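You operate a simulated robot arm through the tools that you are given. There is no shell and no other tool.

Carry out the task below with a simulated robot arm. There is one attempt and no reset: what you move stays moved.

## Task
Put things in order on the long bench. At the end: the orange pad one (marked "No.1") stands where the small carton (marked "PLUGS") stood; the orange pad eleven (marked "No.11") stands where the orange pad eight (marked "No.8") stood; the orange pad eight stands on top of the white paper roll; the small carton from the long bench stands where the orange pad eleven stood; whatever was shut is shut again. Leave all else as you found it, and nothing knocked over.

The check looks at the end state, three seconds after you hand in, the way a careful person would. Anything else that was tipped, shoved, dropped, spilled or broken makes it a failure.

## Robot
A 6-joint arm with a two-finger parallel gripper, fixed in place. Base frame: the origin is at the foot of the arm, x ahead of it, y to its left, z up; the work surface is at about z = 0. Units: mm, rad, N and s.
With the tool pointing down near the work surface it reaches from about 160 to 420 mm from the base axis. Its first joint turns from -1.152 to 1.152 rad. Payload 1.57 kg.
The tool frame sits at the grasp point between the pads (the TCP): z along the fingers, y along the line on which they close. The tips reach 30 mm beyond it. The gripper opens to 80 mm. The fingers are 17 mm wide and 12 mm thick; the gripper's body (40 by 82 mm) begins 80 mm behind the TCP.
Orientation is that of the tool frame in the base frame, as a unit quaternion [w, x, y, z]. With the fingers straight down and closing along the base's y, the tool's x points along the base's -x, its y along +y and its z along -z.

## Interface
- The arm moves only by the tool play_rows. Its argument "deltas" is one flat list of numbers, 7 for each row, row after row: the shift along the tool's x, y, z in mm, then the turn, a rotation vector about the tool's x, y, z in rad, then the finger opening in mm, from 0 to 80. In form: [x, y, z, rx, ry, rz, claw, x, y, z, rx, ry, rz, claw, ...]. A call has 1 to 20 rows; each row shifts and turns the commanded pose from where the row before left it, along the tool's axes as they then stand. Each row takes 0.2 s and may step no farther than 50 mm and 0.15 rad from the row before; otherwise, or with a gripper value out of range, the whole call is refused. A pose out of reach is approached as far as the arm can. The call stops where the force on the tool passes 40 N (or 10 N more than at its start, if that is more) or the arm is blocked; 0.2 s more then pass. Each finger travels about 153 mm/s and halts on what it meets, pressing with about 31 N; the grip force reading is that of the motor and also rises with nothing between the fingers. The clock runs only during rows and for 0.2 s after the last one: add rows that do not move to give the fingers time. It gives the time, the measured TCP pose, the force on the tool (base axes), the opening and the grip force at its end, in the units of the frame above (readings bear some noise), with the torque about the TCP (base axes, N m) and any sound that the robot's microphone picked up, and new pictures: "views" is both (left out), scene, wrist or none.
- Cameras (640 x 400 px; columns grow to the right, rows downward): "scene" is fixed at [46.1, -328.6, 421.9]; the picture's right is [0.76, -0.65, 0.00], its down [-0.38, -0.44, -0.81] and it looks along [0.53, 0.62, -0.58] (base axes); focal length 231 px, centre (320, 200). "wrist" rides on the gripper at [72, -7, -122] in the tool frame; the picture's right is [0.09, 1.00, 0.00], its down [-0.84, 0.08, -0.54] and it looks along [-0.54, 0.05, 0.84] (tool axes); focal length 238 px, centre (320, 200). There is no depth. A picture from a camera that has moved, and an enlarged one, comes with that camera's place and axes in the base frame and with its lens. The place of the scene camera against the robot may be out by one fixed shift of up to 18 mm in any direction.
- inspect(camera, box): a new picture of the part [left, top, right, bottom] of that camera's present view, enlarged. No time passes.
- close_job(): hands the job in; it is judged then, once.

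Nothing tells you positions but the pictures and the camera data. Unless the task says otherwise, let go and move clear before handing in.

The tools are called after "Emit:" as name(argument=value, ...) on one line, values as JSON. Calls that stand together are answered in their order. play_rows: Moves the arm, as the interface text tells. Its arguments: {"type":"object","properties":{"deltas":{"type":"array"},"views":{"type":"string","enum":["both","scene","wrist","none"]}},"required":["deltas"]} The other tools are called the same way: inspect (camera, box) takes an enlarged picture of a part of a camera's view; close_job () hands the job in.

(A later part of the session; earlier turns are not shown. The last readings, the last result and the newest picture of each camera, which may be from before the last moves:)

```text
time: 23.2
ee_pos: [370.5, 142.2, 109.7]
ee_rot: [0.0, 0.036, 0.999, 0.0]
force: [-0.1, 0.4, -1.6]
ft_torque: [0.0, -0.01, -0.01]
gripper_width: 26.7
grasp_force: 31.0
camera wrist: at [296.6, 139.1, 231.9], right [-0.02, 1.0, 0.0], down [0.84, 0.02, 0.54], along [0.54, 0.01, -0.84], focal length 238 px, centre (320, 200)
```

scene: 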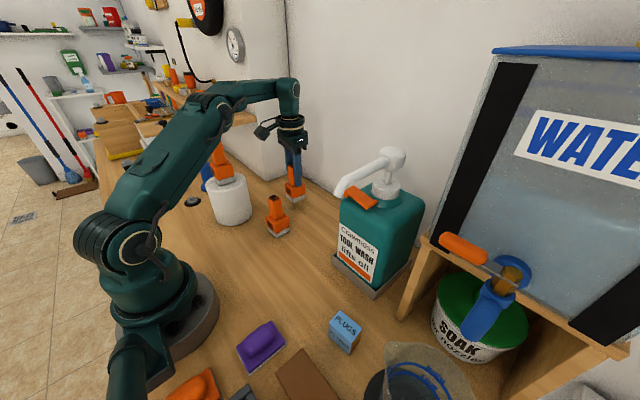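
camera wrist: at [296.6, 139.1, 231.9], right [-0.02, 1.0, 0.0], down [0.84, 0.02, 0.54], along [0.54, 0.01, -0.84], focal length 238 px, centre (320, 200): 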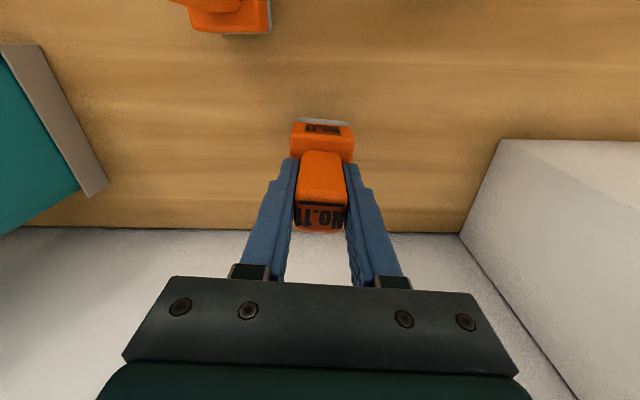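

The camera pose reads TCP at (368.9, 141.1, 109.9), so I'll trim 1.4 mm in y and lower to just above contact.

Emit:
play_rows(deltas=[0.4, -1.4, 8, 0, 0, 0, 15, 0, 0, 9, 0, 0, 0, 15, 0, 0, 8, 0, 0, 0, 15, 0, 0, 2, 0, 0, 0, 15, 0, 0, 0, 0, 0, 0, 15], views="wrist")

```text
time: 24.4
ee_pos: [371.1, 139.0, 84.1]
ee_rot: [0.001, 0.036, 0.999, 0.0]
force: [-0.3, -0.4, -1.6]
ft_torque: [0.01, 0.01, -0.01]
gripper_width: 26.6
grasp_force: 30.7
camera wrist: at [297.2, 137.6, 205.5], right [-0.02, 1.0, 0.0], down [0.84, 0.02, 0.54], along [0.54, 0.01, -0.84], focal length 238 px, centre (320, 200)
```

wrist: 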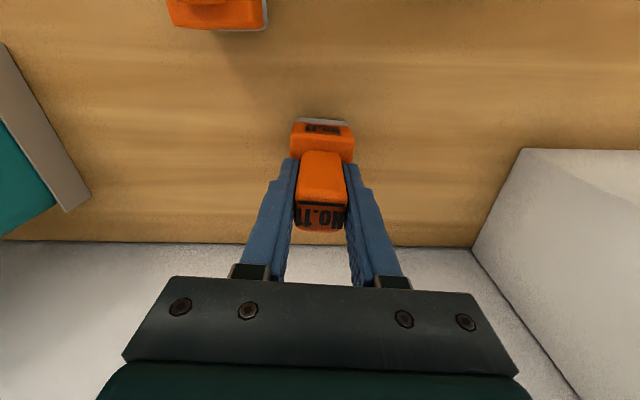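

About 2.4 mm above the bench and 1.1 mm too far in x. Trimming and lowering gently.

Emit:
play_rows(deltas=[1, 0, 0.8, 0, 0, 0, 15, 0, 0, 0.8, 0, 0, 0, 15, 0, 0, 0, 0, 0, 0, 15], views="wrist")

```text
time: 25.2
ee_pos: [368.0, 141.1, 82.9]
ee_rot: [0.0, 0.035, 0.999, 0.0]
force: [-0.7, 0.2, -2.5]
ft_torque: [0.0, 0.01, -0.01]
gripper_width: 26.5
grasp_force: 31.4
camera wrist: at [295.6, 138.3, 203.8], right [-0.02, 1.0, 0.0], down [0.84, 0.02, 0.54], along [0.54, 0.01, -0.84], focal length 238 px, centre (320, 200)
```

wrist: 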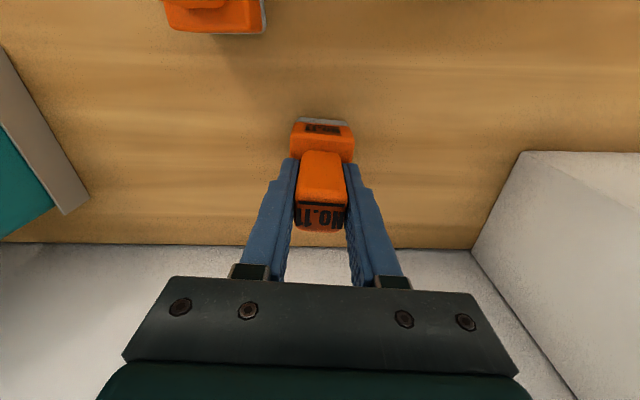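

Within half a millimetre in xy. Another small drop to touch.

Emit:
play_rows(deltas=[0, 0, 0.7, 0, 0, 0, 15, 0, 0, 0, 0, 0, 0, 15], views="none")

```text
time: 25.8
ee_pos: [367.5, 140.2, 81.7]
ee_rot: [0.0, 0.037, 0.999, 0.0]
force: [-0.3, 0.0, -1.6]
ft_torque: [-0.01, 0.01, 0.0]
gripper_width: 26.7
grasp_force: 31.6
```

Emit:
play_rows(deltas=[0, 0, 0.6, 0, 0, 0, 15, 0, 0, 0, 0, 0, 0, 15], views="none")

```text
time: 26.4
ee_pos: [368.0, 139.7, 81.2]
ee_rot: [0.0, 0.035, 0.999, -0.001]
force: [1.2, 1.5, 1.4]
ft_torque: [-0.01, -0.01, -0.02]
gripper_width: 27.0
grasp_force: 30.7
```

Contact with the bench, and the load has flipped to +1.4 N. Releasing No.11 here.

Emit:
play_rows(deltas=[0, 0, 0, 0, 0, 0, 32, 0, 0, 0, 0, 0, 0, 45, 0, 0, 0, 0, 0, 0, 66, 0, 0, 0, 0, 0, 0, 66], views="both")

Emit:
inspect(camera="wrist", box=[240, 100, 400, 250])

```text
time: 27.4
ee_pos: [367.2, 139.5, 81.3]
ee_rot: [0.0, 0.035, 0.999, -0.001]
force: [0.0, -0.5, 0.5]
ft_torque: [0.01, -0.01, -0.01]
gripper_width: 65.9
grasp_force: 0.1
camera wrist: at [295.0, 137.6, 202.7], right [-0.02, 1.0, 0.0], down [0.84, 0.02, 0.54], along [0.54, 0.01, -0.84], focal length 238 px, centre (320, 200)
```

scene: 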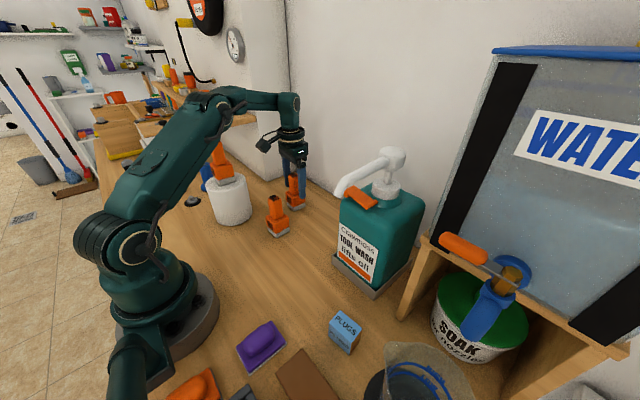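
wrist: 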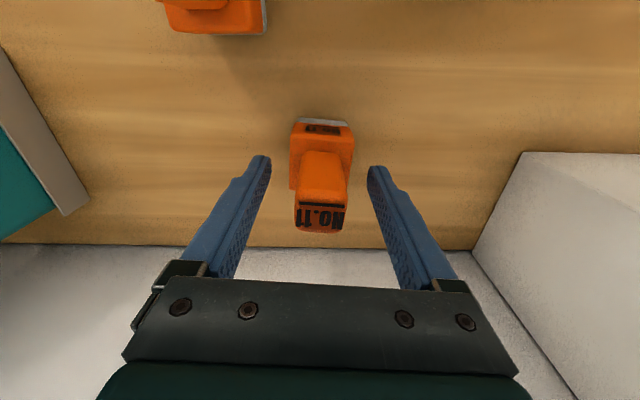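

```text
2.67 times, centred on (320, 175) of wrist
camera zoom: at [295.0, 137.6, 202.7], right [-0.02, 1.0, 0.0], down [0.84, 0.02, 0.54], along [0.54, 0.01, -0.84], focal length 636 px, centre (320, 267)
```

zoom: 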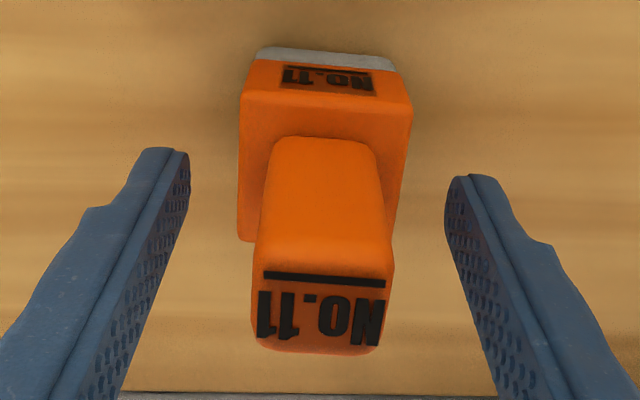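

No.11 now stands in No.8's old place. I'll lift, back out, and swing inward over the clear bench toward the carton side.

Emit:
play_rows(deltas=[0, 0, -25, 0, 0, 0, 66, 18.95, -1.33, -25, 0, 0, 0, 66, 18.95, -1.33, -25, 0, 0, 0, 66, 18.95, -1.33, -25, 0, 0, 0, 66, 18.95, -1.33, -25, 0, 0, 0, 66, 16.4, -33.7, -2.5, 0, 0, 0, 60, 16.4, -33.7, -2.5, 0, 0, 0, 60, 16.4, -33.7, -2.5, 0, 0, 0, 60, 16.4, -33.7, -2.5, 0, 0, 0, 60, 0, 0, 0, 0, 0, 0, 60], views="both")

Emit:
inspect(camera="scene", box=[190, 150, 350, 250])

Emit:
inspect(camera="wrist", box=[0, 0, 240, 150])

```text
time: 29.6
ee_pos: [217.1, 8.7, 217.4]
ee_rot: [0.0, 0.035, 0.999, 0.0]
force: [0.3, 0.5, -0.2]
ft_torque: [0.03, 0.02, 0.01]
gripper_width: 59.9
grasp_force: 0.1
camera wrist: at [143.8, 7.3, 339.0], right [-0.02, 1.0, 0.0], down [0.84, 0.02, 0.54], along [0.54, 0.01, -0.84], focal length 238 px, centre (320, 200)
```

scene: 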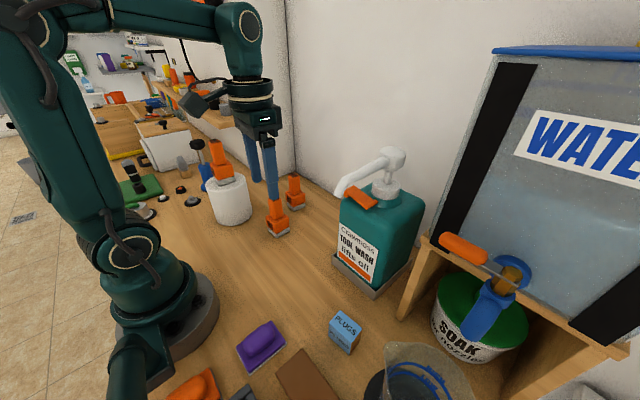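
wrist: 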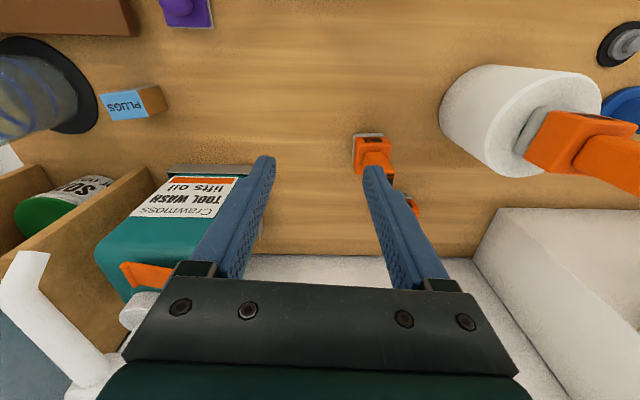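

```text
4.00 times, centred on (270, 200) of scene
camera zoom: at [46.1, -328.6, 421.9], right [0.76, -0.65, 0.0], down [-0.38, -0.44, -0.81], along [0.53, 0.62, -0.58], focal length 925 px, centre (520, 200)
```

zoom: 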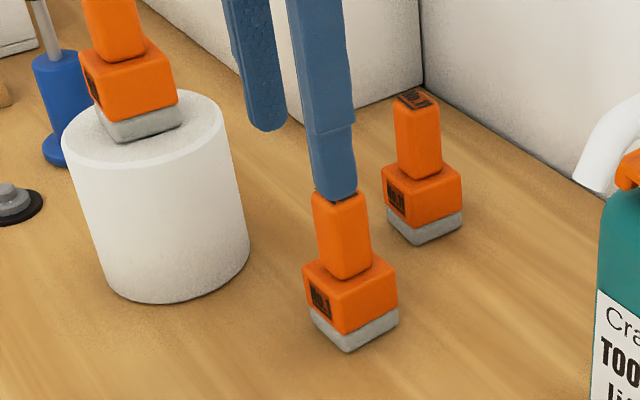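

```text
2.67 times, centred on (120, 75) of wrist
camera zoom: at [143.8, 7.3, 339.0], right [-0.02, 1.0, 0.0], down [0.84, 0.02, 0.54], along [0.54, 0.01, -0.84], focal length 636 px, centre (853, 533)
```

zoom: 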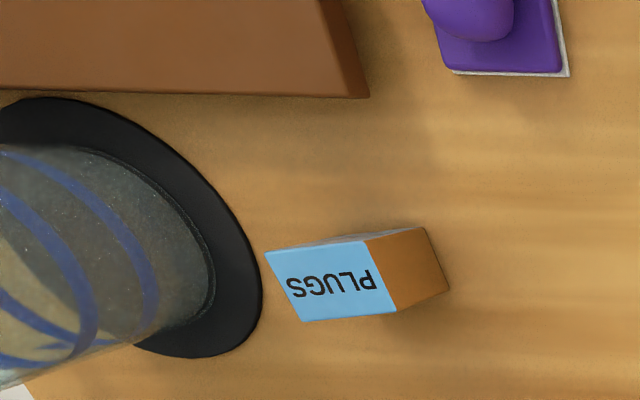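

Both pads stand upright and the carton measures out at (207.5, -220), about 28×45×45 mm, turned about 0.09 rad. I'll go around inside the spout tip to hover above the carton.

Emit:
play_rows(deltas=[15.4, -27.4, 6.7, 0, 0, 0, 60, 15.4, -27.4, 6.7, 0, 0, 0, 60, 15.4, -27.4, 6.7, 0, 0, 0, 60, 4.7, -40.4, 13.5, 0, 0, 0, 66, 4.7, -40.4, 13.5, 0, 0, -0.08, 66, 0, 0, 0, 0, 0, -0.08, 66, 0, 0, 0, 0, 0, 0, 66], views="both")

```text
time: 31.2
ee_pos: [149.9, -148.1, 168.3]
ee_rot: [0.0, -0.045, 0.999, 0.0]
force: [0.3, -0.6, 0.5]
ft_torque: [-0.03, 0.0, 0.01]
gripper_width: 65.9
grasp_force: 0.1
camera wrist: at [79.4, -161.7, 289.6], right [-0.18, 0.98, 0.0], down [0.83, 0.15, 0.54], along [0.53, 0.1, -0.84], focal length 238 px, centre (320, 200)
```

scene: 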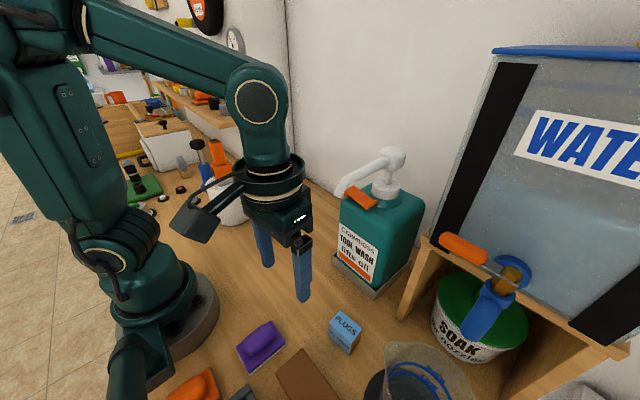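
wrist: 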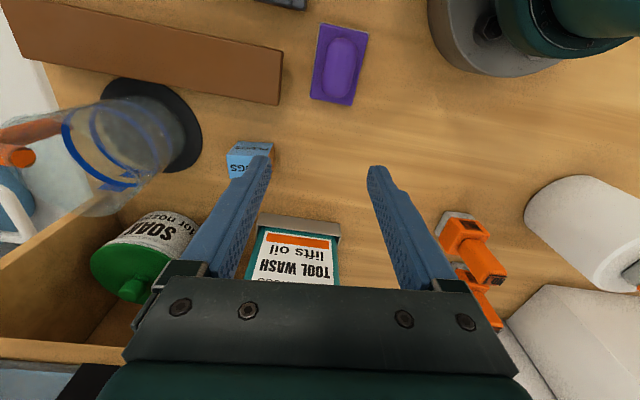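

Clear of the spout. Moving on to hover just short of the carton.

Emit:
play_rows(deltas=[-16.9, -35.2, 14, 0, 0, 0, 66, -16.9, -35.2, 14, 0, 0, 0, 66, 0, 0, 0, 0, 0, 0, 66, 0, 0, 0, 0, 0, 0, 66], views="both")

Emit:
inspect(camera="wrist", box=[220, 80, 420, 240])

```text
time: 32.2
ee_pos: [188.3, -213.5, 142.5]
ee_rot: [0.0, -0.045, 0.999, 0.0]
force: [-0.2, -0.1, 0.6]
ft_torque: [0.03, 0.01, 0.0]
gripper_width: 66.1
grasp_force: 0.2
camera wrist: at [117.3, -226.6, 262.1], right [-0.18, 0.98, 0.0], down [0.83, 0.15, 0.54], along [0.53, 0.1, -0.84], focal length 238 px, centre (320, 200)
```

scene: 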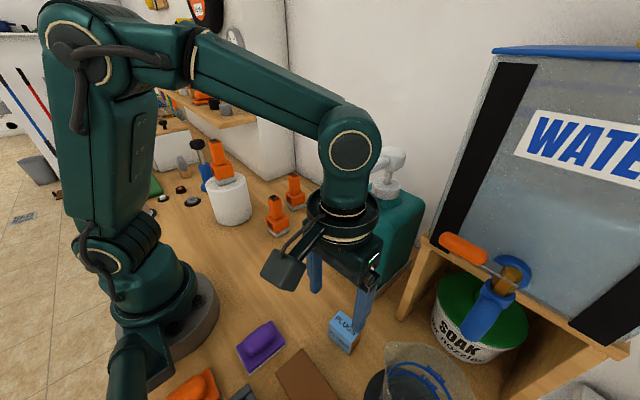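
wrist: 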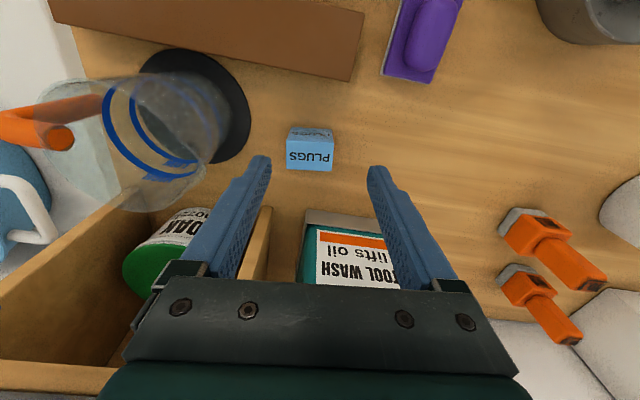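

```text
2.50 times, centred on (320, 160) of wrist
camera zoom: at [117.3, -226.6, 262.1], right [-0.18, 0.98, 0.0], down [0.83, 0.15, 0.54], along [0.53, 0.1, -0.84], focal length 596 px, centre (320, 300)
```

zoom: 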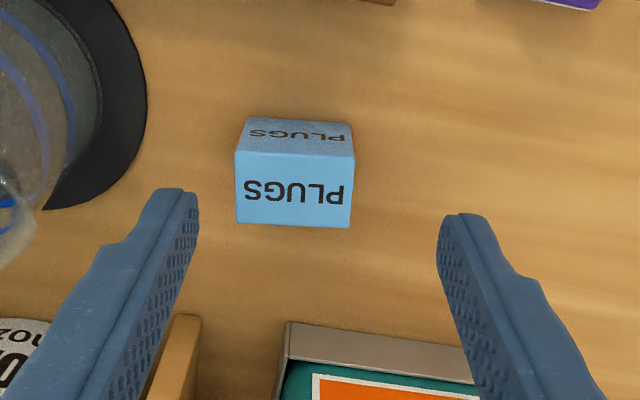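

Carton refines to a centre of (208, -220.2), yaw 0.13. I'll align over it with the tips still above its top, then check.

Emit:
play_rows(deltas=[0, 0, 0, 0, 0, -0.04, 70, -9.25, -4.75, 24, 0, 0, 0, 70, -9.25, -4.75, 24, 0, 0, 0, 70, 0, 0, 0, 0, 0, 0, 70, 0, 0, 0, 0, 0, 0, 70], views="both")

Emit:
inspect(camera="wrist", box=[220, 80, 420, 240])

```text
time: 33.4
ee_pos: [210.2, -221.9, 93.2]
ee_rot: [0.0, -0.064, 0.998, 0.001]
force: [0.2, 1.5, 0.6]
ft_torque: [0.01, 0.01, 0.0]
gripper_width: 70.1
grasp_force: 0.0
camera wrist: at [138.4, -237.6, 215.7], right [-0.22, 0.98, 0.0], down [0.82, 0.18, 0.54], along [0.53, 0.12, -0.84], focal length 238 px, centre (320, 200)
```

scene: 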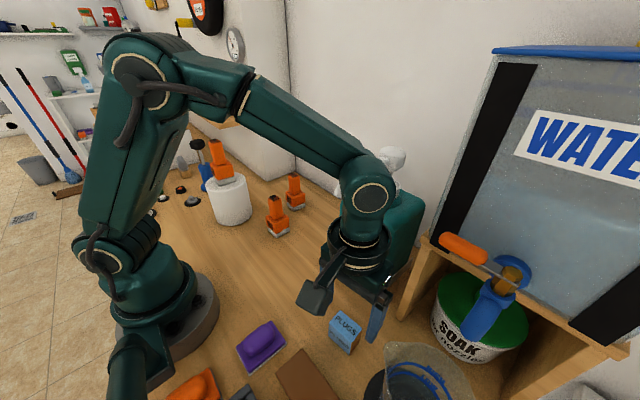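
wrist: 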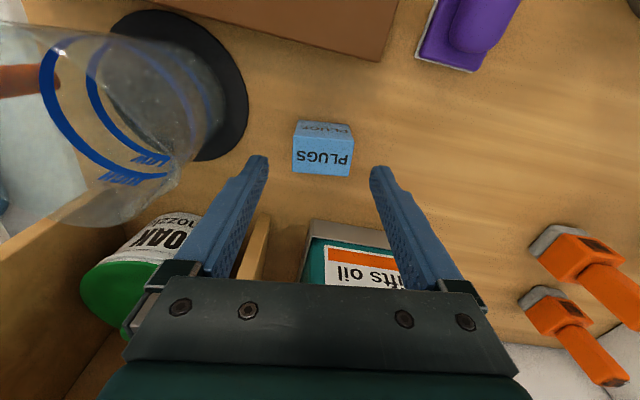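

```text
2.50 times, centred on (320, 160) of wrist
camera zoom: at [138.4, -237.6, 215.7], right [-0.22, 0.98, 0.0], down [0.82, 0.18, 0.54], along [0.53, 0.12, -0.84], focal length 596 px, centre (320, 300)
```

zoom: 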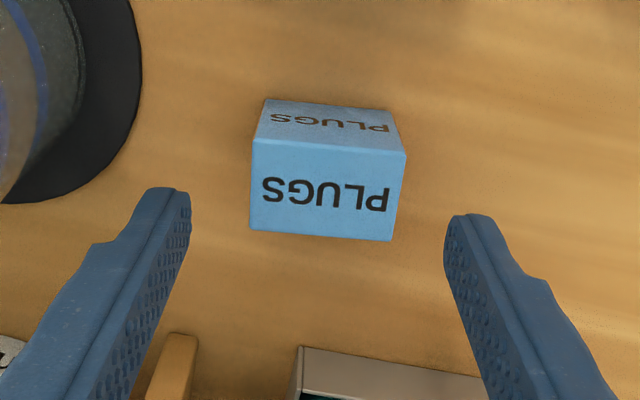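

Aligned within about 1 mm. Lowering the open fingers around the carton.

Emit:
play_rows(deltas=[1.1, 1.1, 14, 0, 0, 0, 70, 0, 0, 14, 0, 0, 0, 70, 0, 0, 14, 0, 0, 0, 70, 0, 0, 12, 0, 0, 0, 70, 0, 0, 0, 0, 0, 0, 66], views="both")

Emit:
inspect(camera="wrist", box=[220, 80, 420, 240])

```text
time: 34.6
ee_pos: [208.0, -222.7, 37.9]
ee_rot: [0.0, -0.065, 0.998, 0.0]
force: [-0.4, -1.2, 0.2]
ft_torque: [-0.02, -0.01, 0.0]
gripper_width: 66.0
grasp_force: 0.1
camera wrist: at [136.4, -238.5, 160.1], right [-0.22, 0.98, 0.0], down [0.82, 0.18, 0.54], along [0.53, 0.12, -0.84], focal length 238 px, centre (320, 200)
```

scene: 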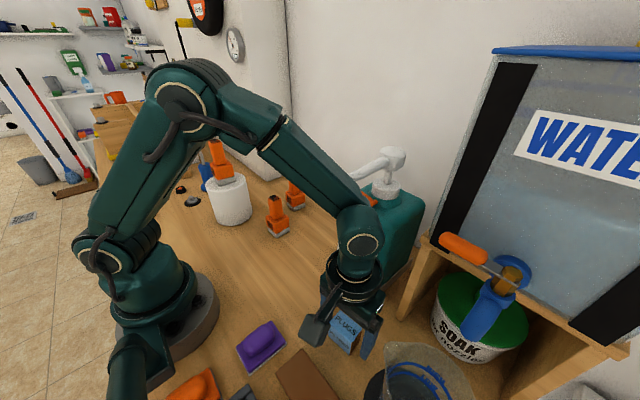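
wrist: 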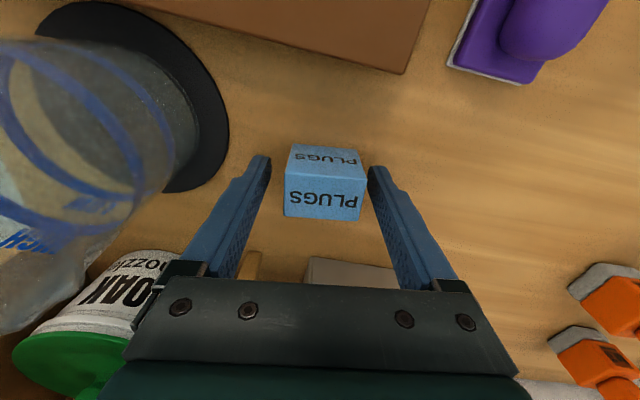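

```text
2.50 times, centred on (320, 160) of wrist
camera zoom: at [136.4, -238.5, 160.1], right [-0.22, 0.98, 0.0], down [0.82, 0.18, 0.54], along [0.53, 0.12, -0.84], focal length 596 px, centre (320, 300)
```

zoom: 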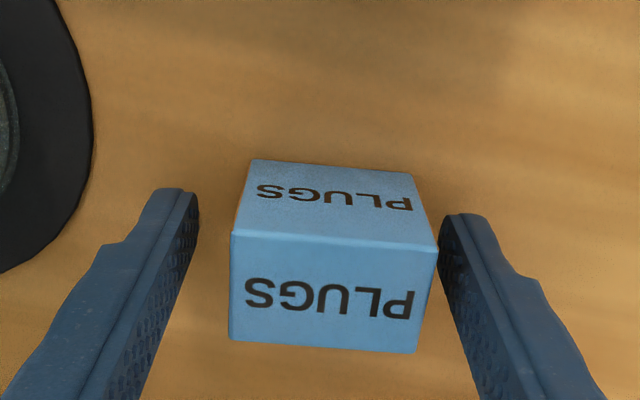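

The carton sits about 1.6 mm to the +y side of the finger centre. A small shift, then I'll close gently.

Emit:
play_rows(deltas=[-0.8, 1.6, 0, 0, 0, 0, 66, 0, 0, 0, 0, 0, 0, 66, 0, 0, 0, 0, 0, 0, 52, 0, 0, 0, 0, 0, 0, 36, 0, 0, 0, 0, 0, 0, 36], views="wrist")

Emit:
inspect(camera="wrist", box=[220, 80, 420, 240])

```text
time: 35.8
ee_pos: [207.2, -221.3, 39.4]
ee_rot: [0.0, -0.065, 0.998, 0.0]
force: [-0.1, -0.6, -0.4]
ft_torque: [0.0, 0.02, 0.01]
gripper_width: 45.0
grasp_force: 31.3
camera wrist: at [137.0, -237.2, 160.2], right [-0.22, 0.98, 0.0], down [0.82, 0.18, 0.54], along [0.53, 0.12, -0.84], focal length 238 px, centre (320, 200)
```

wrist: 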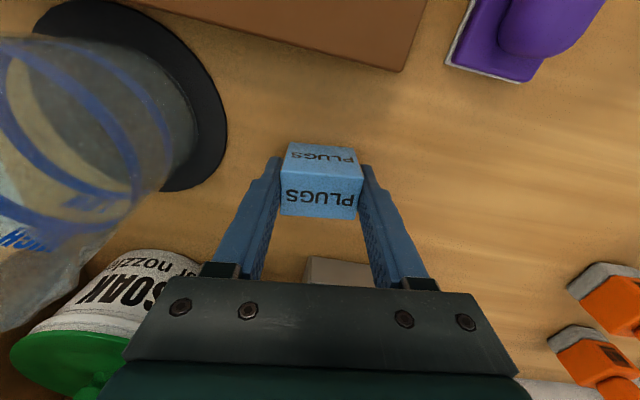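

```text
2.50 times, centred on (320, 160) of wrist
camera zoom: at [137.0, -237.2, 160.2], right [-0.22, 0.98, 0.0], down [0.82, 0.18, 0.54], along [0.53, 0.12, -0.84], focal length 596 px, centre (320, 300)
```

zoom: 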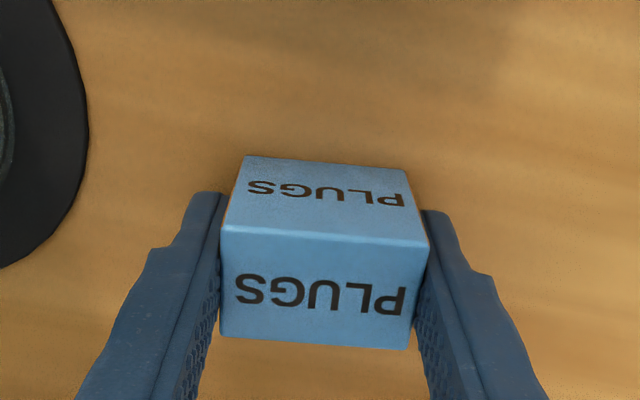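

The carton is held at 45 mm width. I'll lift it straight up, then come back around the inside of the spout tip.

Emit:
play_rows(deltas=[0, 0, -15, 0, 0, 0, 36, 0, 0, -33, 0, 0, 0, 36, 0, 0, -33, 0, 0, 0, 36, 23.66, 38.9, -10, 0, 0, 0, 36, 23.66, 38.9, -10, 0, 0, 0, 36, -12.6, 38.7, -7.5, 0, 0, 0, 36, -12.6, 38.7, -7.5, 0, 0, 0, 36, 0, 0, 0, 0, 0, 0, 36], views="both")

```text
time: 37.6
ee_pos: [163.8, -71.3, 156.5]
ee_rot: [0.0, -0.064, 0.998, 0.0]
force: [-0.2, 0.3, 0.3]
ft_torque: [0.03, -0.02, 0.01]
gripper_width: 36.0
grasp_force: 0.2
camera wrist: at [94.0, -88.1, 277.0], right [-0.22, 0.98, 0.0], down [0.82, 0.18, 0.54], along [0.53, 0.12, -0.84], focal length 238 px, centre (320, 200)
```

scene: 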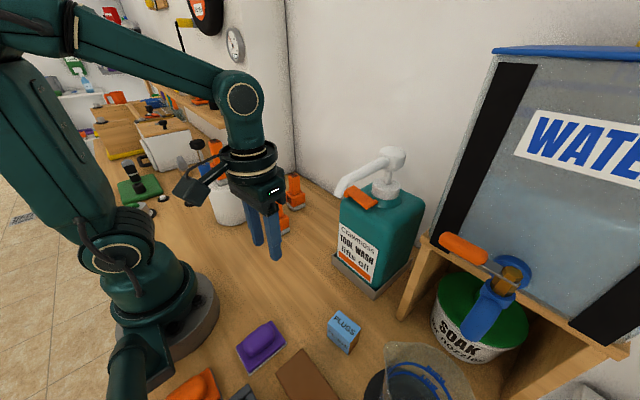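
wrist: 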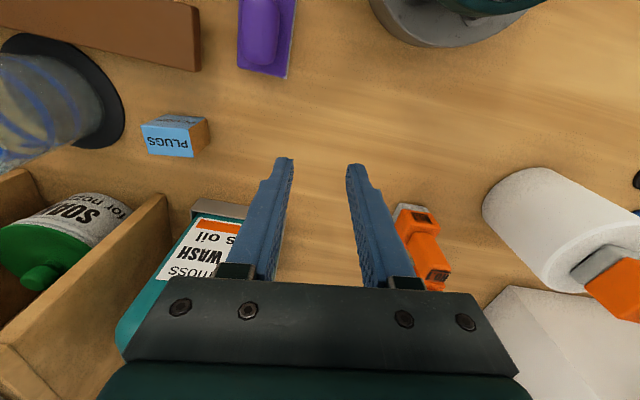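

The carton slipped out of the grip during the lift and is still standing on the bench. I'll look closely at where it stands now.

Emit:
inspect(camera="wrist", box=[80, 60, 280, 200])

Emit:
inspect(camera="scene", box=[290, 270, 410, 380])

```text
2.86 times, centred on (180, 130) of wrist
camera zoom: at [94.0, -88.1, 277.0], right [-0.22, 0.98, 0.0], down [0.82, 0.18, 0.54], along [0.53, 0.12, -0.84], focal length 681 px, centre (720, 400)
```

zoom: 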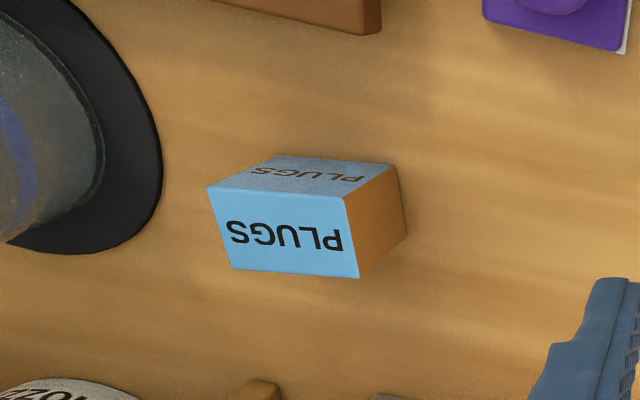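

```text
3.64 times, centred on (350, 325) of scene
camera zoom: at [46.1, -328.6, 421.9], right [0.76, -0.65, 0.0], down [-0.38, -0.44, -0.81], along [0.53, 0.62, -0.58], focal length 840 px, centre (211, -254)
```

zoom: 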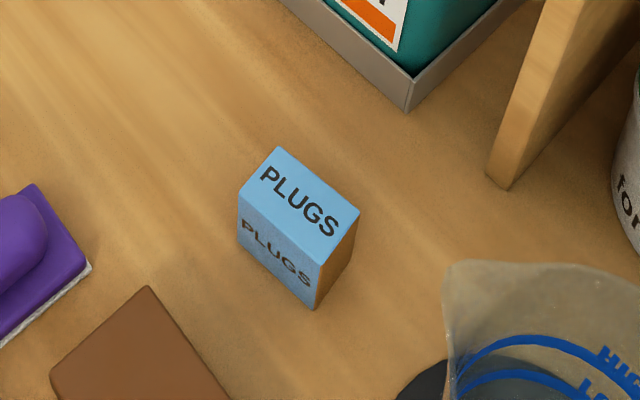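

The carton is upright and essentially where it was, so it simply slid through the grip. I'll go back above it with the fingers open, recheck, grip lower, and lift slowly while watching the force.

Emit:
play_rows(deltas=[12.6, -38.7, 7.5, 0, 0, 0, 70, 12.6, -38.7, 7.5, 0, 0, 0, 70, -23.66, -38.9, 10, 0, 0, 0, 70, -23.66, -38.9, 10, 0, 0, 0, 70, 0, 0, 24, 0, 0, 0, 70, 0, 0, 0, 0, 0, 0, 70, 0, 0, 0, 0, 0, 0, 70], views="wrist")

Emit:
inspect(camera="wrist", box=[220, 80, 420, 240])

```text
time: 39.2
ee_pos: [208.1, -223.6, 96.5]
ee_rot: [-0.001, -0.065, 0.998, 0.0]
force: [-0.1, -0.7, 0.3]
ft_torque: [0.0, 0.01, 0.01]
gripper_width: 70.1
grasp_force: 0.1
camera wrist: at [136.7, -238.8, 217.7], right [-0.22, 0.98, 0.0], down [0.82, 0.18, 0.54], along [0.53, 0.12, -0.84], focal length 238 px, centre (320, 200)
```

wrist: 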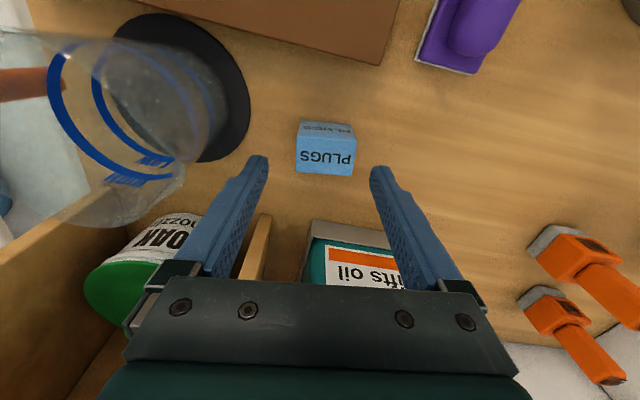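

```text
2.50 times, centred on (320, 160) of wrist
camera zoom: at [136.7, -238.8, 217.7], right [-0.22, 0.98, 0.0], down [0.82, 0.18, 0.54], along [0.53, 0.12, -0.84], focal length 596 px, centre (320, 300)
```

zoom: 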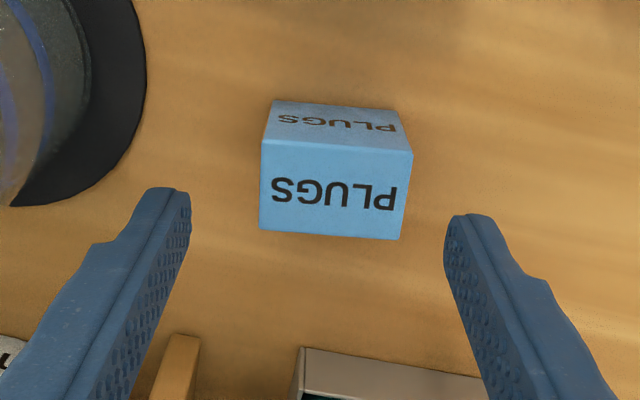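

The carton moved only about 2 mm, to (205.7, -218.8). I'll recentre, go down to TCP z of about 34 for a fuller grip, and close.

Emit:
play_rows(deltas=[1, 3.8, 15, 0, 0, 0, 70, 0, 0, 16, 0, 0, 0, 70, 0, 0, 16, 0, 0, 0, 70, 0, 0, 14, 0, 0, 0, 70, 0, 0, 0, 0, 0, 0, 66, 0, 0, 0, 0, 0, 0, 66], views="wrist")

Emit:
inspect(camera="wrist", box=[220, 80, 420, 240])

```text
time: 40.6
ee_pos: [209.3, -215.8, 35.1]
ee_rot: [0.0, -0.065, 0.998, 0.001]
force: [1.0, -0.9, -0.8]
ft_torque: [0.01, 0.0, 0.02]
gripper_width: 65.8
grasp_force: 0.1
camera wrist: at [137.8, -232.0, 157.0], right [-0.22, 0.98, 0.0], down [0.82, 0.18, 0.54], along [0.53, 0.12, -0.84], focal length 238 px, centre (320, 200)
```

wrist: 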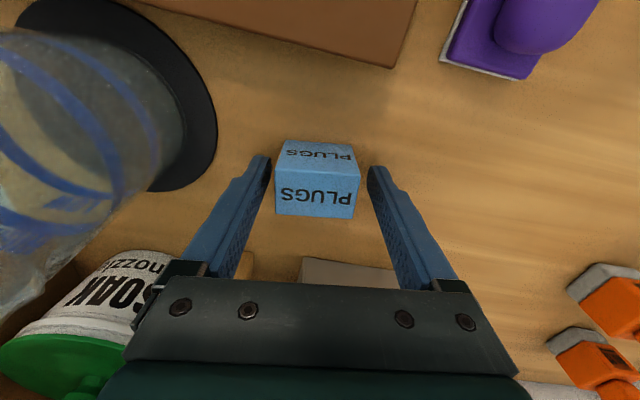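

```text
2.50 times, centred on (320, 160) of wrist
camera zoom: at [137.8, -232.0, 157.0], right [-0.22, 0.98, 0.0], down [0.82, 0.18, 0.54], along [0.53, 0.12, -0.84], focal length 596 px, centre (320, 300)
```

zoom: 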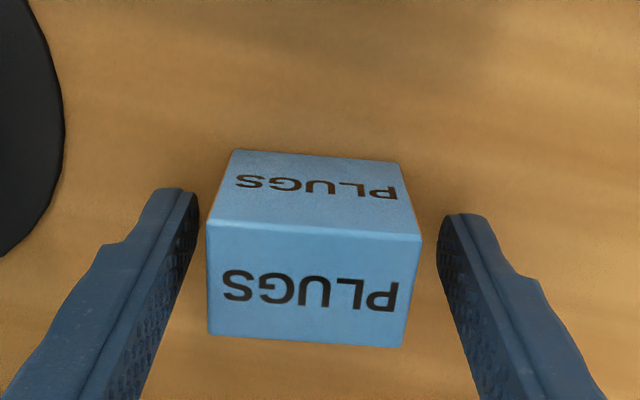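

The tool wandered about 3 mm sideways on the way down, so I'll recentre on the carton before closing.

Emit:
play_rows(deltas=[2, -2.4, 1, 0, 0, 0, 66, 0, 0, 0, 0, 0, 0, 66, 0, 0, 0, 0, 0, 0, 66], views="wrist")

Emit:
inspect(camera="wrist", box=[220, 80, 420, 240])

```text
time: 41.4
ee_pos: [205.8, -218.3, 34.7]
ee_rot: [0.0, -0.065, 0.998, 0.0]
force: [0.4, 0.3, 1.3]
ft_torque: [0.02, -0.01, 0.02]
gripper_width: 66.2
grasp_force: 0.0
camera wrist: at [135.1, -234.7, 156.0], right [-0.22, 0.98, 0.0], down [0.82, 0.18, 0.54], along [0.53, 0.12, -0.84], focal length 238 px, centre (320, 200)
```

wrist: 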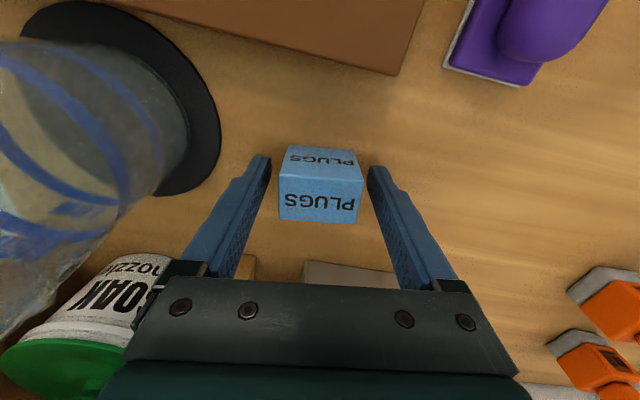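

```text
2.50 times, centred on (320, 160) of wrist
camera zoom: at [135.1, -234.7, 156.0], right [-0.22, 0.98, 0.0], down [0.82, 0.18, 0.54], along [0.53, 0.12, -0.84], focal length 596 px, centre (320, 300)
```

zoom: 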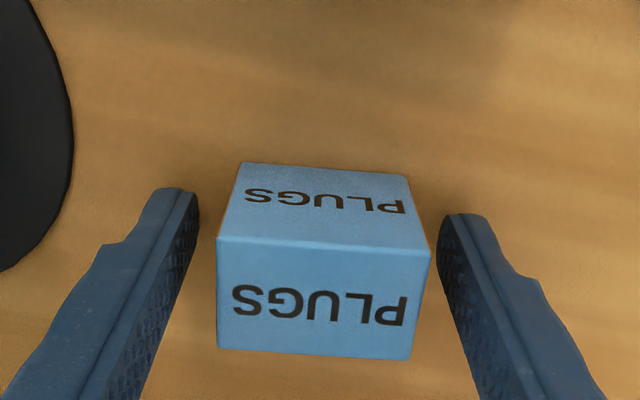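

Centred. Closing fully commanded, then a slow 4 mm test lift to feel the weight.

Emit:
play_rows(deltas=[0, 0, 0, 0, 0, 0, 50, 0, 0, 0, 0, 0, 0, 20, 0, 0, 0, 0, 0, 0, 0, 0, 0, 0, 0, 0, 0, 0], views="none")

Emit:
play_rows(deltas=[0, 0, -1, 0, 0, 0, 0, 0, 0, -1, 0, 0, 0, 0, 0, 0, -1, 0, 0, 0, 0, 0, 0, 0, 0, 0, 0, 0], views="wrist")

```text
time: 42.4
ee_pos: [205.8, -218.4, 35.8]
ee_rot: [0.0, -0.065, 0.998, 0.0]
force: [-0.2, -0.3, 0.1]
ft_torque: [0.0, 0.02, 0.01]
gripper_width: 45.2
grasp_force: 30.7
```

```text
time: 43.4
ee_pos: [205.7, -218.8, 37.4]
ee_rot: [0.0, -0.065, 0.998, 0.0]
force: [-0.6, -0.1, 0.3]
ft_torque: [-0.01, -0.01, 0.03]
gripper_width: 45.3
grasp_force: 31.8
camera wrist: at [135.0, -234.6, 157.8], right [-0.22, 0.98, 0.0], down [0.82, 0.18, 0.54], along [0.53, 0.12, -0.84], focal length 238 px, centre (320, 200)
```

wrist: 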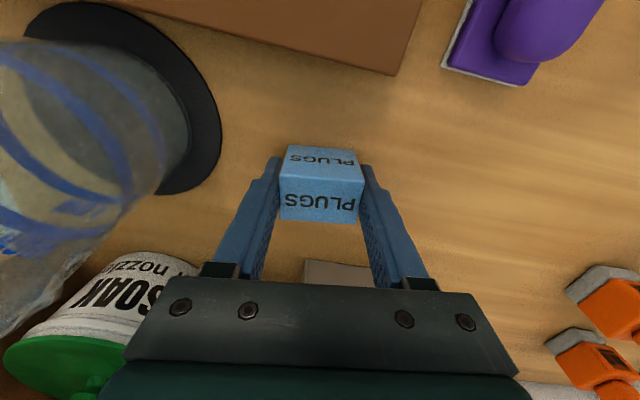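

Little force shows at +2 mm. I'll lift a bit more and compare the picture to see whether the carton comes along.

Emit:
play_rows(deltas=[0, 0, -2, 0, 0, 0, 0, 0, 0, -2, 0, 0, 0, 0, 0, 0, -2, 0, 0, 0, 0, 0, 0, -2, 0, 0, 0, 0, 0, 0, 0, 0, 0, 0, 0], views="both")

Emit:
inspect(camera="wrist", box=[220, 80, 420, 240])

Emit:
inspect(camera="scene", box=[290, 270, 410, 380])

```text
time: 44.6
ee_pos: [206.2, -220.4, 42.8]
ee_rot: [0.0, -0.064, 0.998, 0.0]
force: [-0.5, 0.1, -1.7]
ft_torque: [-0.01, 0.04, 0.03]
gripper_width: 45.4
grasp_force: 30.8
camera wrist: at [134.7, -236.0, 165.4], right [-0.22, 0.98, 0.0], down [0.82, 0.18, 0.54], along [0.53, 0.12, -0.84], focal length 238 px, centre (320, 200)
```

scene: 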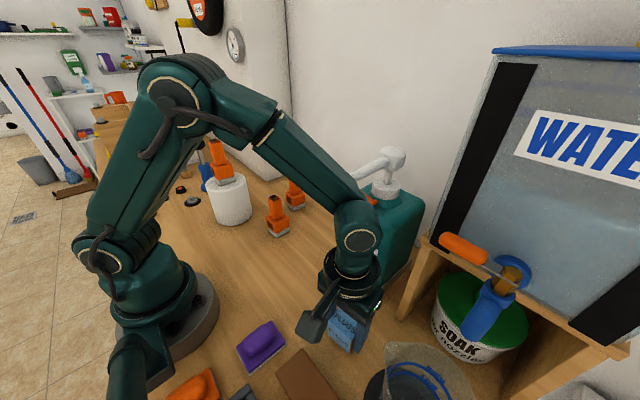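
wrist: 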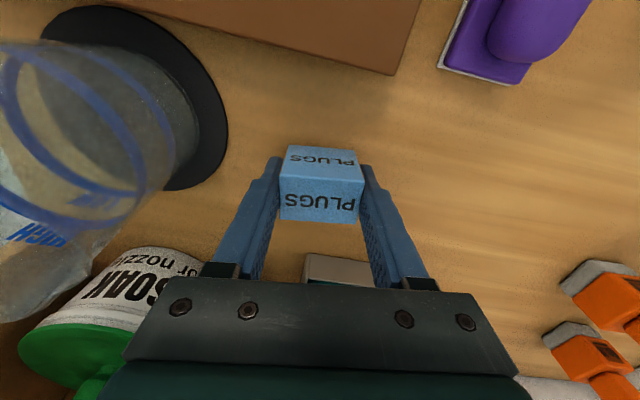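

```text
2.50 times, centred on (320, 160) of wrist
camera zoom: at [134.7, -236.0, 165.4], right [-0.22, 0.98, 0.0], down [0.82, 0.18, 0.54], along [0.53, 0.12, -0.84], focal length 596 px, centre (320, 300)
```

zoom: 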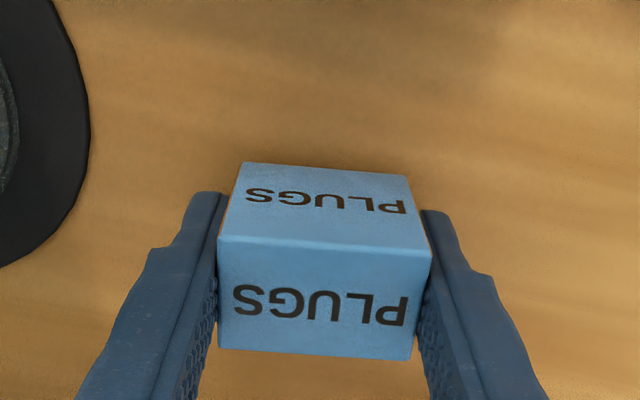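

```text
3.64 times, centred on (350, 325) of scene
camera zoom: at [46.1, -328.6, 421.9], right [0.76, -0.65, 0.0], down [-0.38, -0.44, -0.81], along [0.53, 0.62, -0.58], focal length 840 px, centre (211, -254)
```

zoom: 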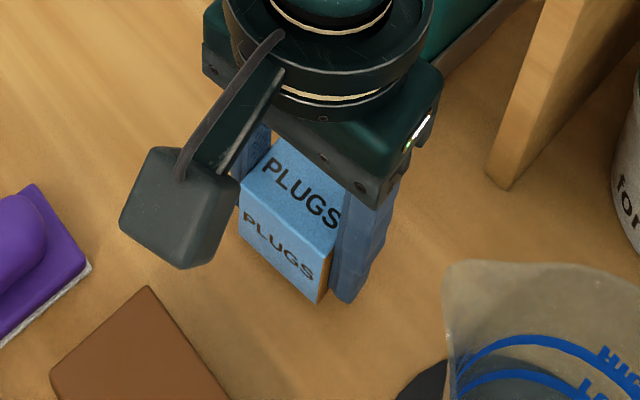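

The carton is lifted with the gripper (same place relative to the fingers, about 1.7 N), so slow motion holds it. I'll keep raising slowly and recheck.

Emit:
play_rows(deltas=[0, 0, -3, 0, 0, 0, 0, 0, 0, -4, 0, 0, 0, 0, 0, 0, -5, 0, 0, 0, 0, 0, 0, -5, 0, 0, 0, 0, 0, 0, -5, 0, 0, 0, 0, 0, 0, -5, 0, 0, 0, 0, 0, 0, -3, 0, 0, 0, 0, 0, 0, 0, 0, 0, 0, 0], views="wrist")

Emit:
inspect(camera="wrist", box=[220, 80, 420, 240])

```text
time: 46.4
ee_pos: [205.3, -218.7, 74.6]
ee_rot: [0.0, -0.065, 0.998, 0.0]
force: [-0.2, 0.2, -0.8]
ft_torque: [-0.02, -0.02, -0.02]
gripper_width: 45.3
grasp_force: 30.9
camera wrist: at [135.2, -236.1, 196.6], right [-0.22, 0.98, 0.0], down [0.82, 0.18, 0.54], along [0.53, 0.12, -0.84], focal length 238 px, centre (320, 200)
```

wrist: 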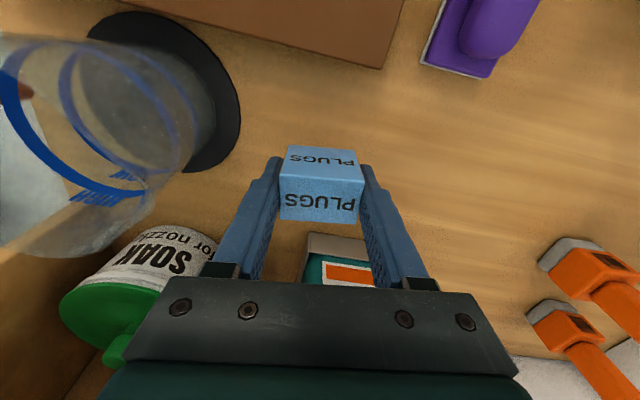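

```text
2.50 times, centred on (320, 160) of wrist
camera zoom: at [135.2, -236.1, 196.6], right [-0.22, 0.98, 0.0], down [0.82, 0.18, 0.54], along [0.53, 0.12, -0.84], focal length 596 px, centre (320, 300)
```

zoom: 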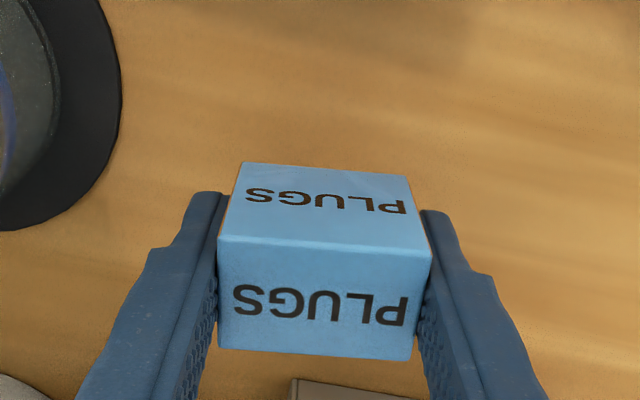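

The carton hasn't slipped at all. I'll traverse slowly around the inside of the spout tip with the carton about 40 mm above the bench.

Emit:
play_rows(deltas=[2.3, 4.2, -0.6, 0, 0, 0, 0, 4.58, 8.42, -0.6, 0, 0, 0, 0, 4.58, 8.42, -0.6, 0, 0, 0, 0, 4.58, 8.42, -0.6, 0, 0, 0, 0, 4.58, 8.42, -0.6, 0, 0, 0, 0, 4.58, 8.42, -0.6, 0, 0, 0, 0, 4.58, 8.42, -0.6, 0, 0, 0, 0, 4.58, 8.42, -0.6, 0, 0, 0, 0, 4.58, 8.42, -0.6, 0, 0, 0, 0, 1, 9, -1.1, 0, 0, 0, 0, -2.39, 9.78, -1.1, 0, 0, 0, 0, -2.39, 9.78, -1.1, 0, 0, 0, 0, -2.39, 9.78, -1.1, 0, 0, 0, 0, -2.39, 9.78, -1.1, 0, 0, 0, 0, -2.39, 9.78, -1.1, 0, 0, 0, 0, -2.39, 9.78, -1.1, 0, 0, 0, 0, -2.39, 9.78, -1.1, 0, 0, 0, 0, -1.2, 5, -0.5, 0, 0, 0, 0, 0, 0, 0, 0, 0, 0, 0], views="both")

```text
time: 50.4
ee_pos: [162.4, -68.3, 89.4]
ee_rot: [0.0, -0.065, 0.998, 0.0]
force: [0.4, 0.8, -0.1]
ft_torque: [0.0, 0.01, 0.02]
gripper_width: 45.2
grasp_force: 30.9
camera wrist: at [91.4, -84.7, 210.9], right [-0.22, 0.98, 0.0], down [0.82, 0.18, 0.54], along [0.53, 0.12, -0.84], focal length 238 px, centre (320, 200)
```

scene: 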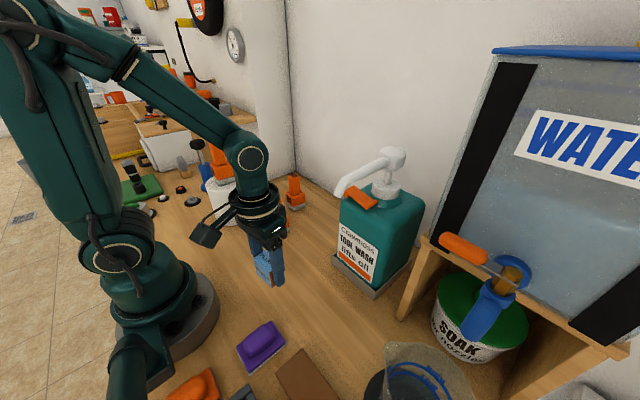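
wrist: 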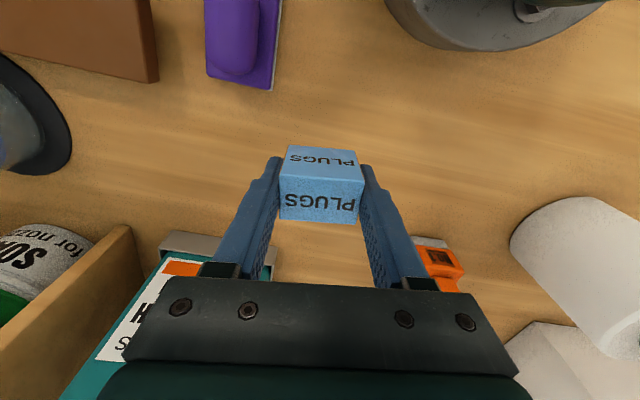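

The carton is still firmly held past the spout. Continuing slowly outward to in front of No.11's old place.

Emit:
play_rows(deltas=[-6, 1.7, -0.6, 0, 0, 0, 0, -11.3, 3.36, -0.6, 0, 0, 0, 0, -11.3, 3.36, -0.6, 0, 0, 0, 0, -11.3, 3.36, -0.6, 0, 0, 0, 0, -11.3, 3.36, -0.6, 0, 0, 0, 0, -11.3, 3.36, -0.6, 0, 0, 0, 0, -11.3, 3.36, -0.6, 0, 0, 0, 0, -11.3, 3.36, -0.6, 0, 0, 0, 0, -11.3, 3.36, -0.6, 0, 0, 0, 0, -11.3, 3.36, -0.6, 0, 0, 0, 0, -11.3, 3.36, -0.6, 0, 0, 0, 0, -11.9, 0.67, 1, 0, 0, 0, 0, -11.9, 0.67, 1, 0, 0, 0, 0, -11.9, 0.67, 1, 0, 0, 0, 0, -11.9, 0.67, 1, 0, 0, 0, 0, -11.9, 0.67, 1, 0, 0, 0, 0, -11.9, 0.67, 1, 0, 0, 0, 0, -6, 0.67, 1, 0, 0, 0, 0, 0, 0, 0, 0, 0, 0, 0], views="both")

```text
time: 54.4
ee_pos: [352.9, -2.4, 90.0]
ee_rot: [-0.001, -0.064, 0.998, -0.001]
force: [0.2, -0.7, -0.8]
ft_torque: [-0.04, 0.02, 0.01]
gripper_width: 45.2
grasp_force: 31.0
camera wrist: at [281.9, -19.0, 212.1], right [-0.22, 0.98, 0.0], down [0.82, 0.18, 0.54], along [0.53, 0.12, -0.84], focal length 238 px, centre (320, 200)
```

scene: 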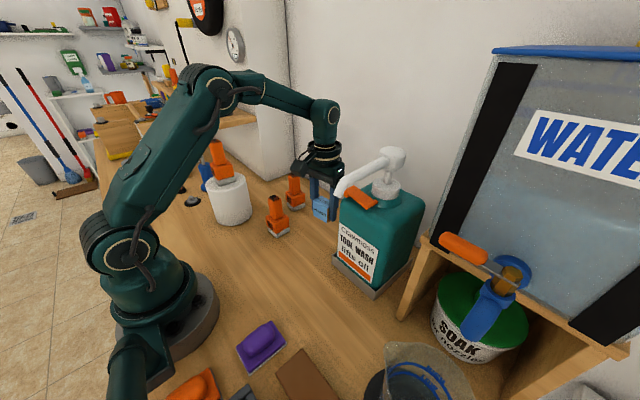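
wrist: 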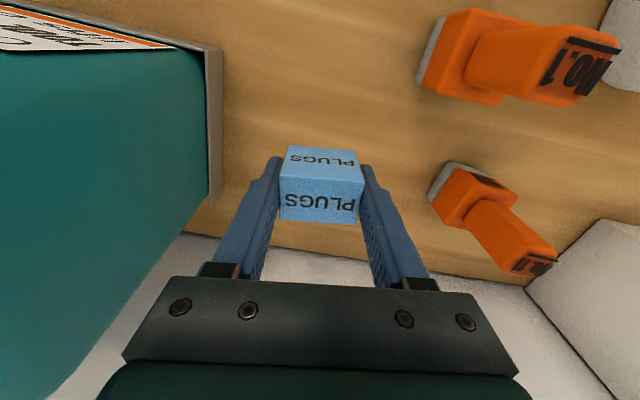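

Now about 35 mm short of the spot. Advancing and lowering to just above the bench.

Emit:
play_rows(deltas=[-6, -0.1, 3, 0, 0, 0, 0, -10, -0.2, 6, 0, 0, 0, 0, -10, -0.2, 6, 0, 0, 0, 0, -9.6, -0.2, 6, 0, 0, 0, 0, 0, 0, 8, 0, 0, 0, 0, 0, 0, 8, 0, 0, 0, 0, 0, 0, 8, 0, 0, 0, 0, 0, 0, 5, 0, 0, 0, 0, 0, 0, 0, 0, 0, 0, 0, 0, 0, 0, 0, 0, 0, 0], views="both")

```text
time: 56.6
ee_pos: [387.9, 1.1, 38.4]
ee_rot: [0.0, -0.064, 0.998, 0.0]
force: [-0.1, -0.6, -1.4]
ft_torque: [-0.03, 0.0, 0.0]
gripper_width: 45.4
grasp_force: 31.0
camera wrist: at [317.9, -16.2, 159.8], right [-0.22, 0.98, 0.0], down [0.82, 0.18, 0.54], along [0.53, 0.12, -0.84], focal length 238 px, centre (320, 200)
```

scene: 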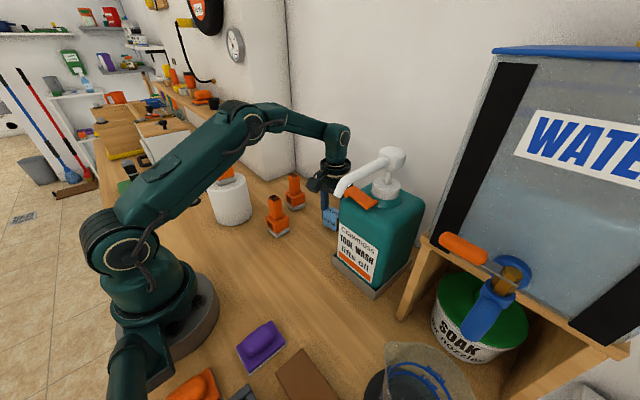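
wrist: 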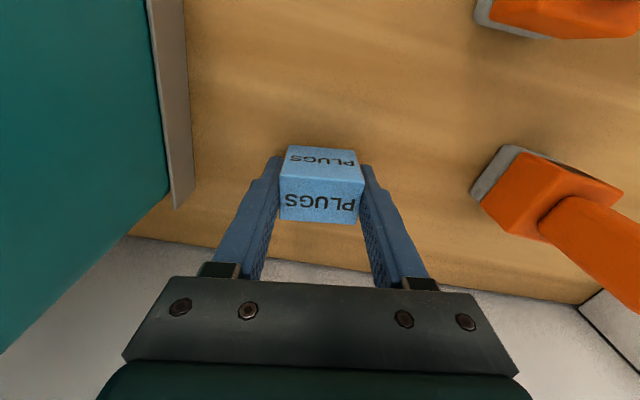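

At (388.4, 0.1), about 4 mm above the bench. Small trim and gentle lowering.

Emit:
play_rows(deltas=[0.4, 1.1, 0.8, 0, 0, 0, 0, 0, 0, 0.8, 0, 0, 0, 0, 0, 0, 0.8, 0, 0, 0, 0, 0, 0, 0, 0, 0, 0, 0], views="wrist")

```text
time: 57.6
ee_pos: [387.5, 0.7, 36.9]
ee_rot: [-0.001, -0.065, 0.998, 0.0]
force: [-0.6, 1.1, -0.3]
ft_torque: [-0.01, 0.01, -0.02]
gripper_width: 45.1
grasp_force: 31.1
camera wrist: at [317.4, -15.3, 158.1], right [-0.22, 0.98, 0.0], down [0.82, 0.18, 0.54], along [0.53, 0.12, -0.84], focal length 238 px, centre (320, 200)
```

wrist: 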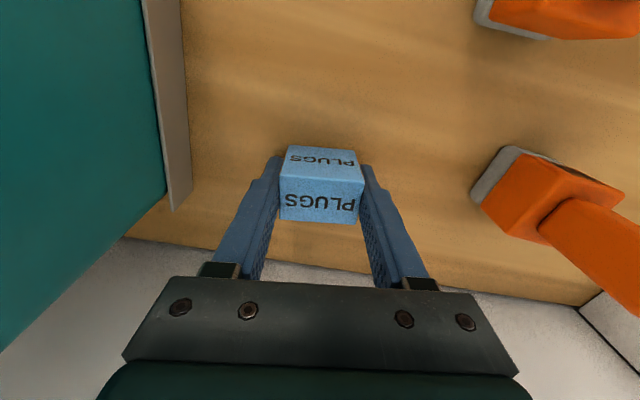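

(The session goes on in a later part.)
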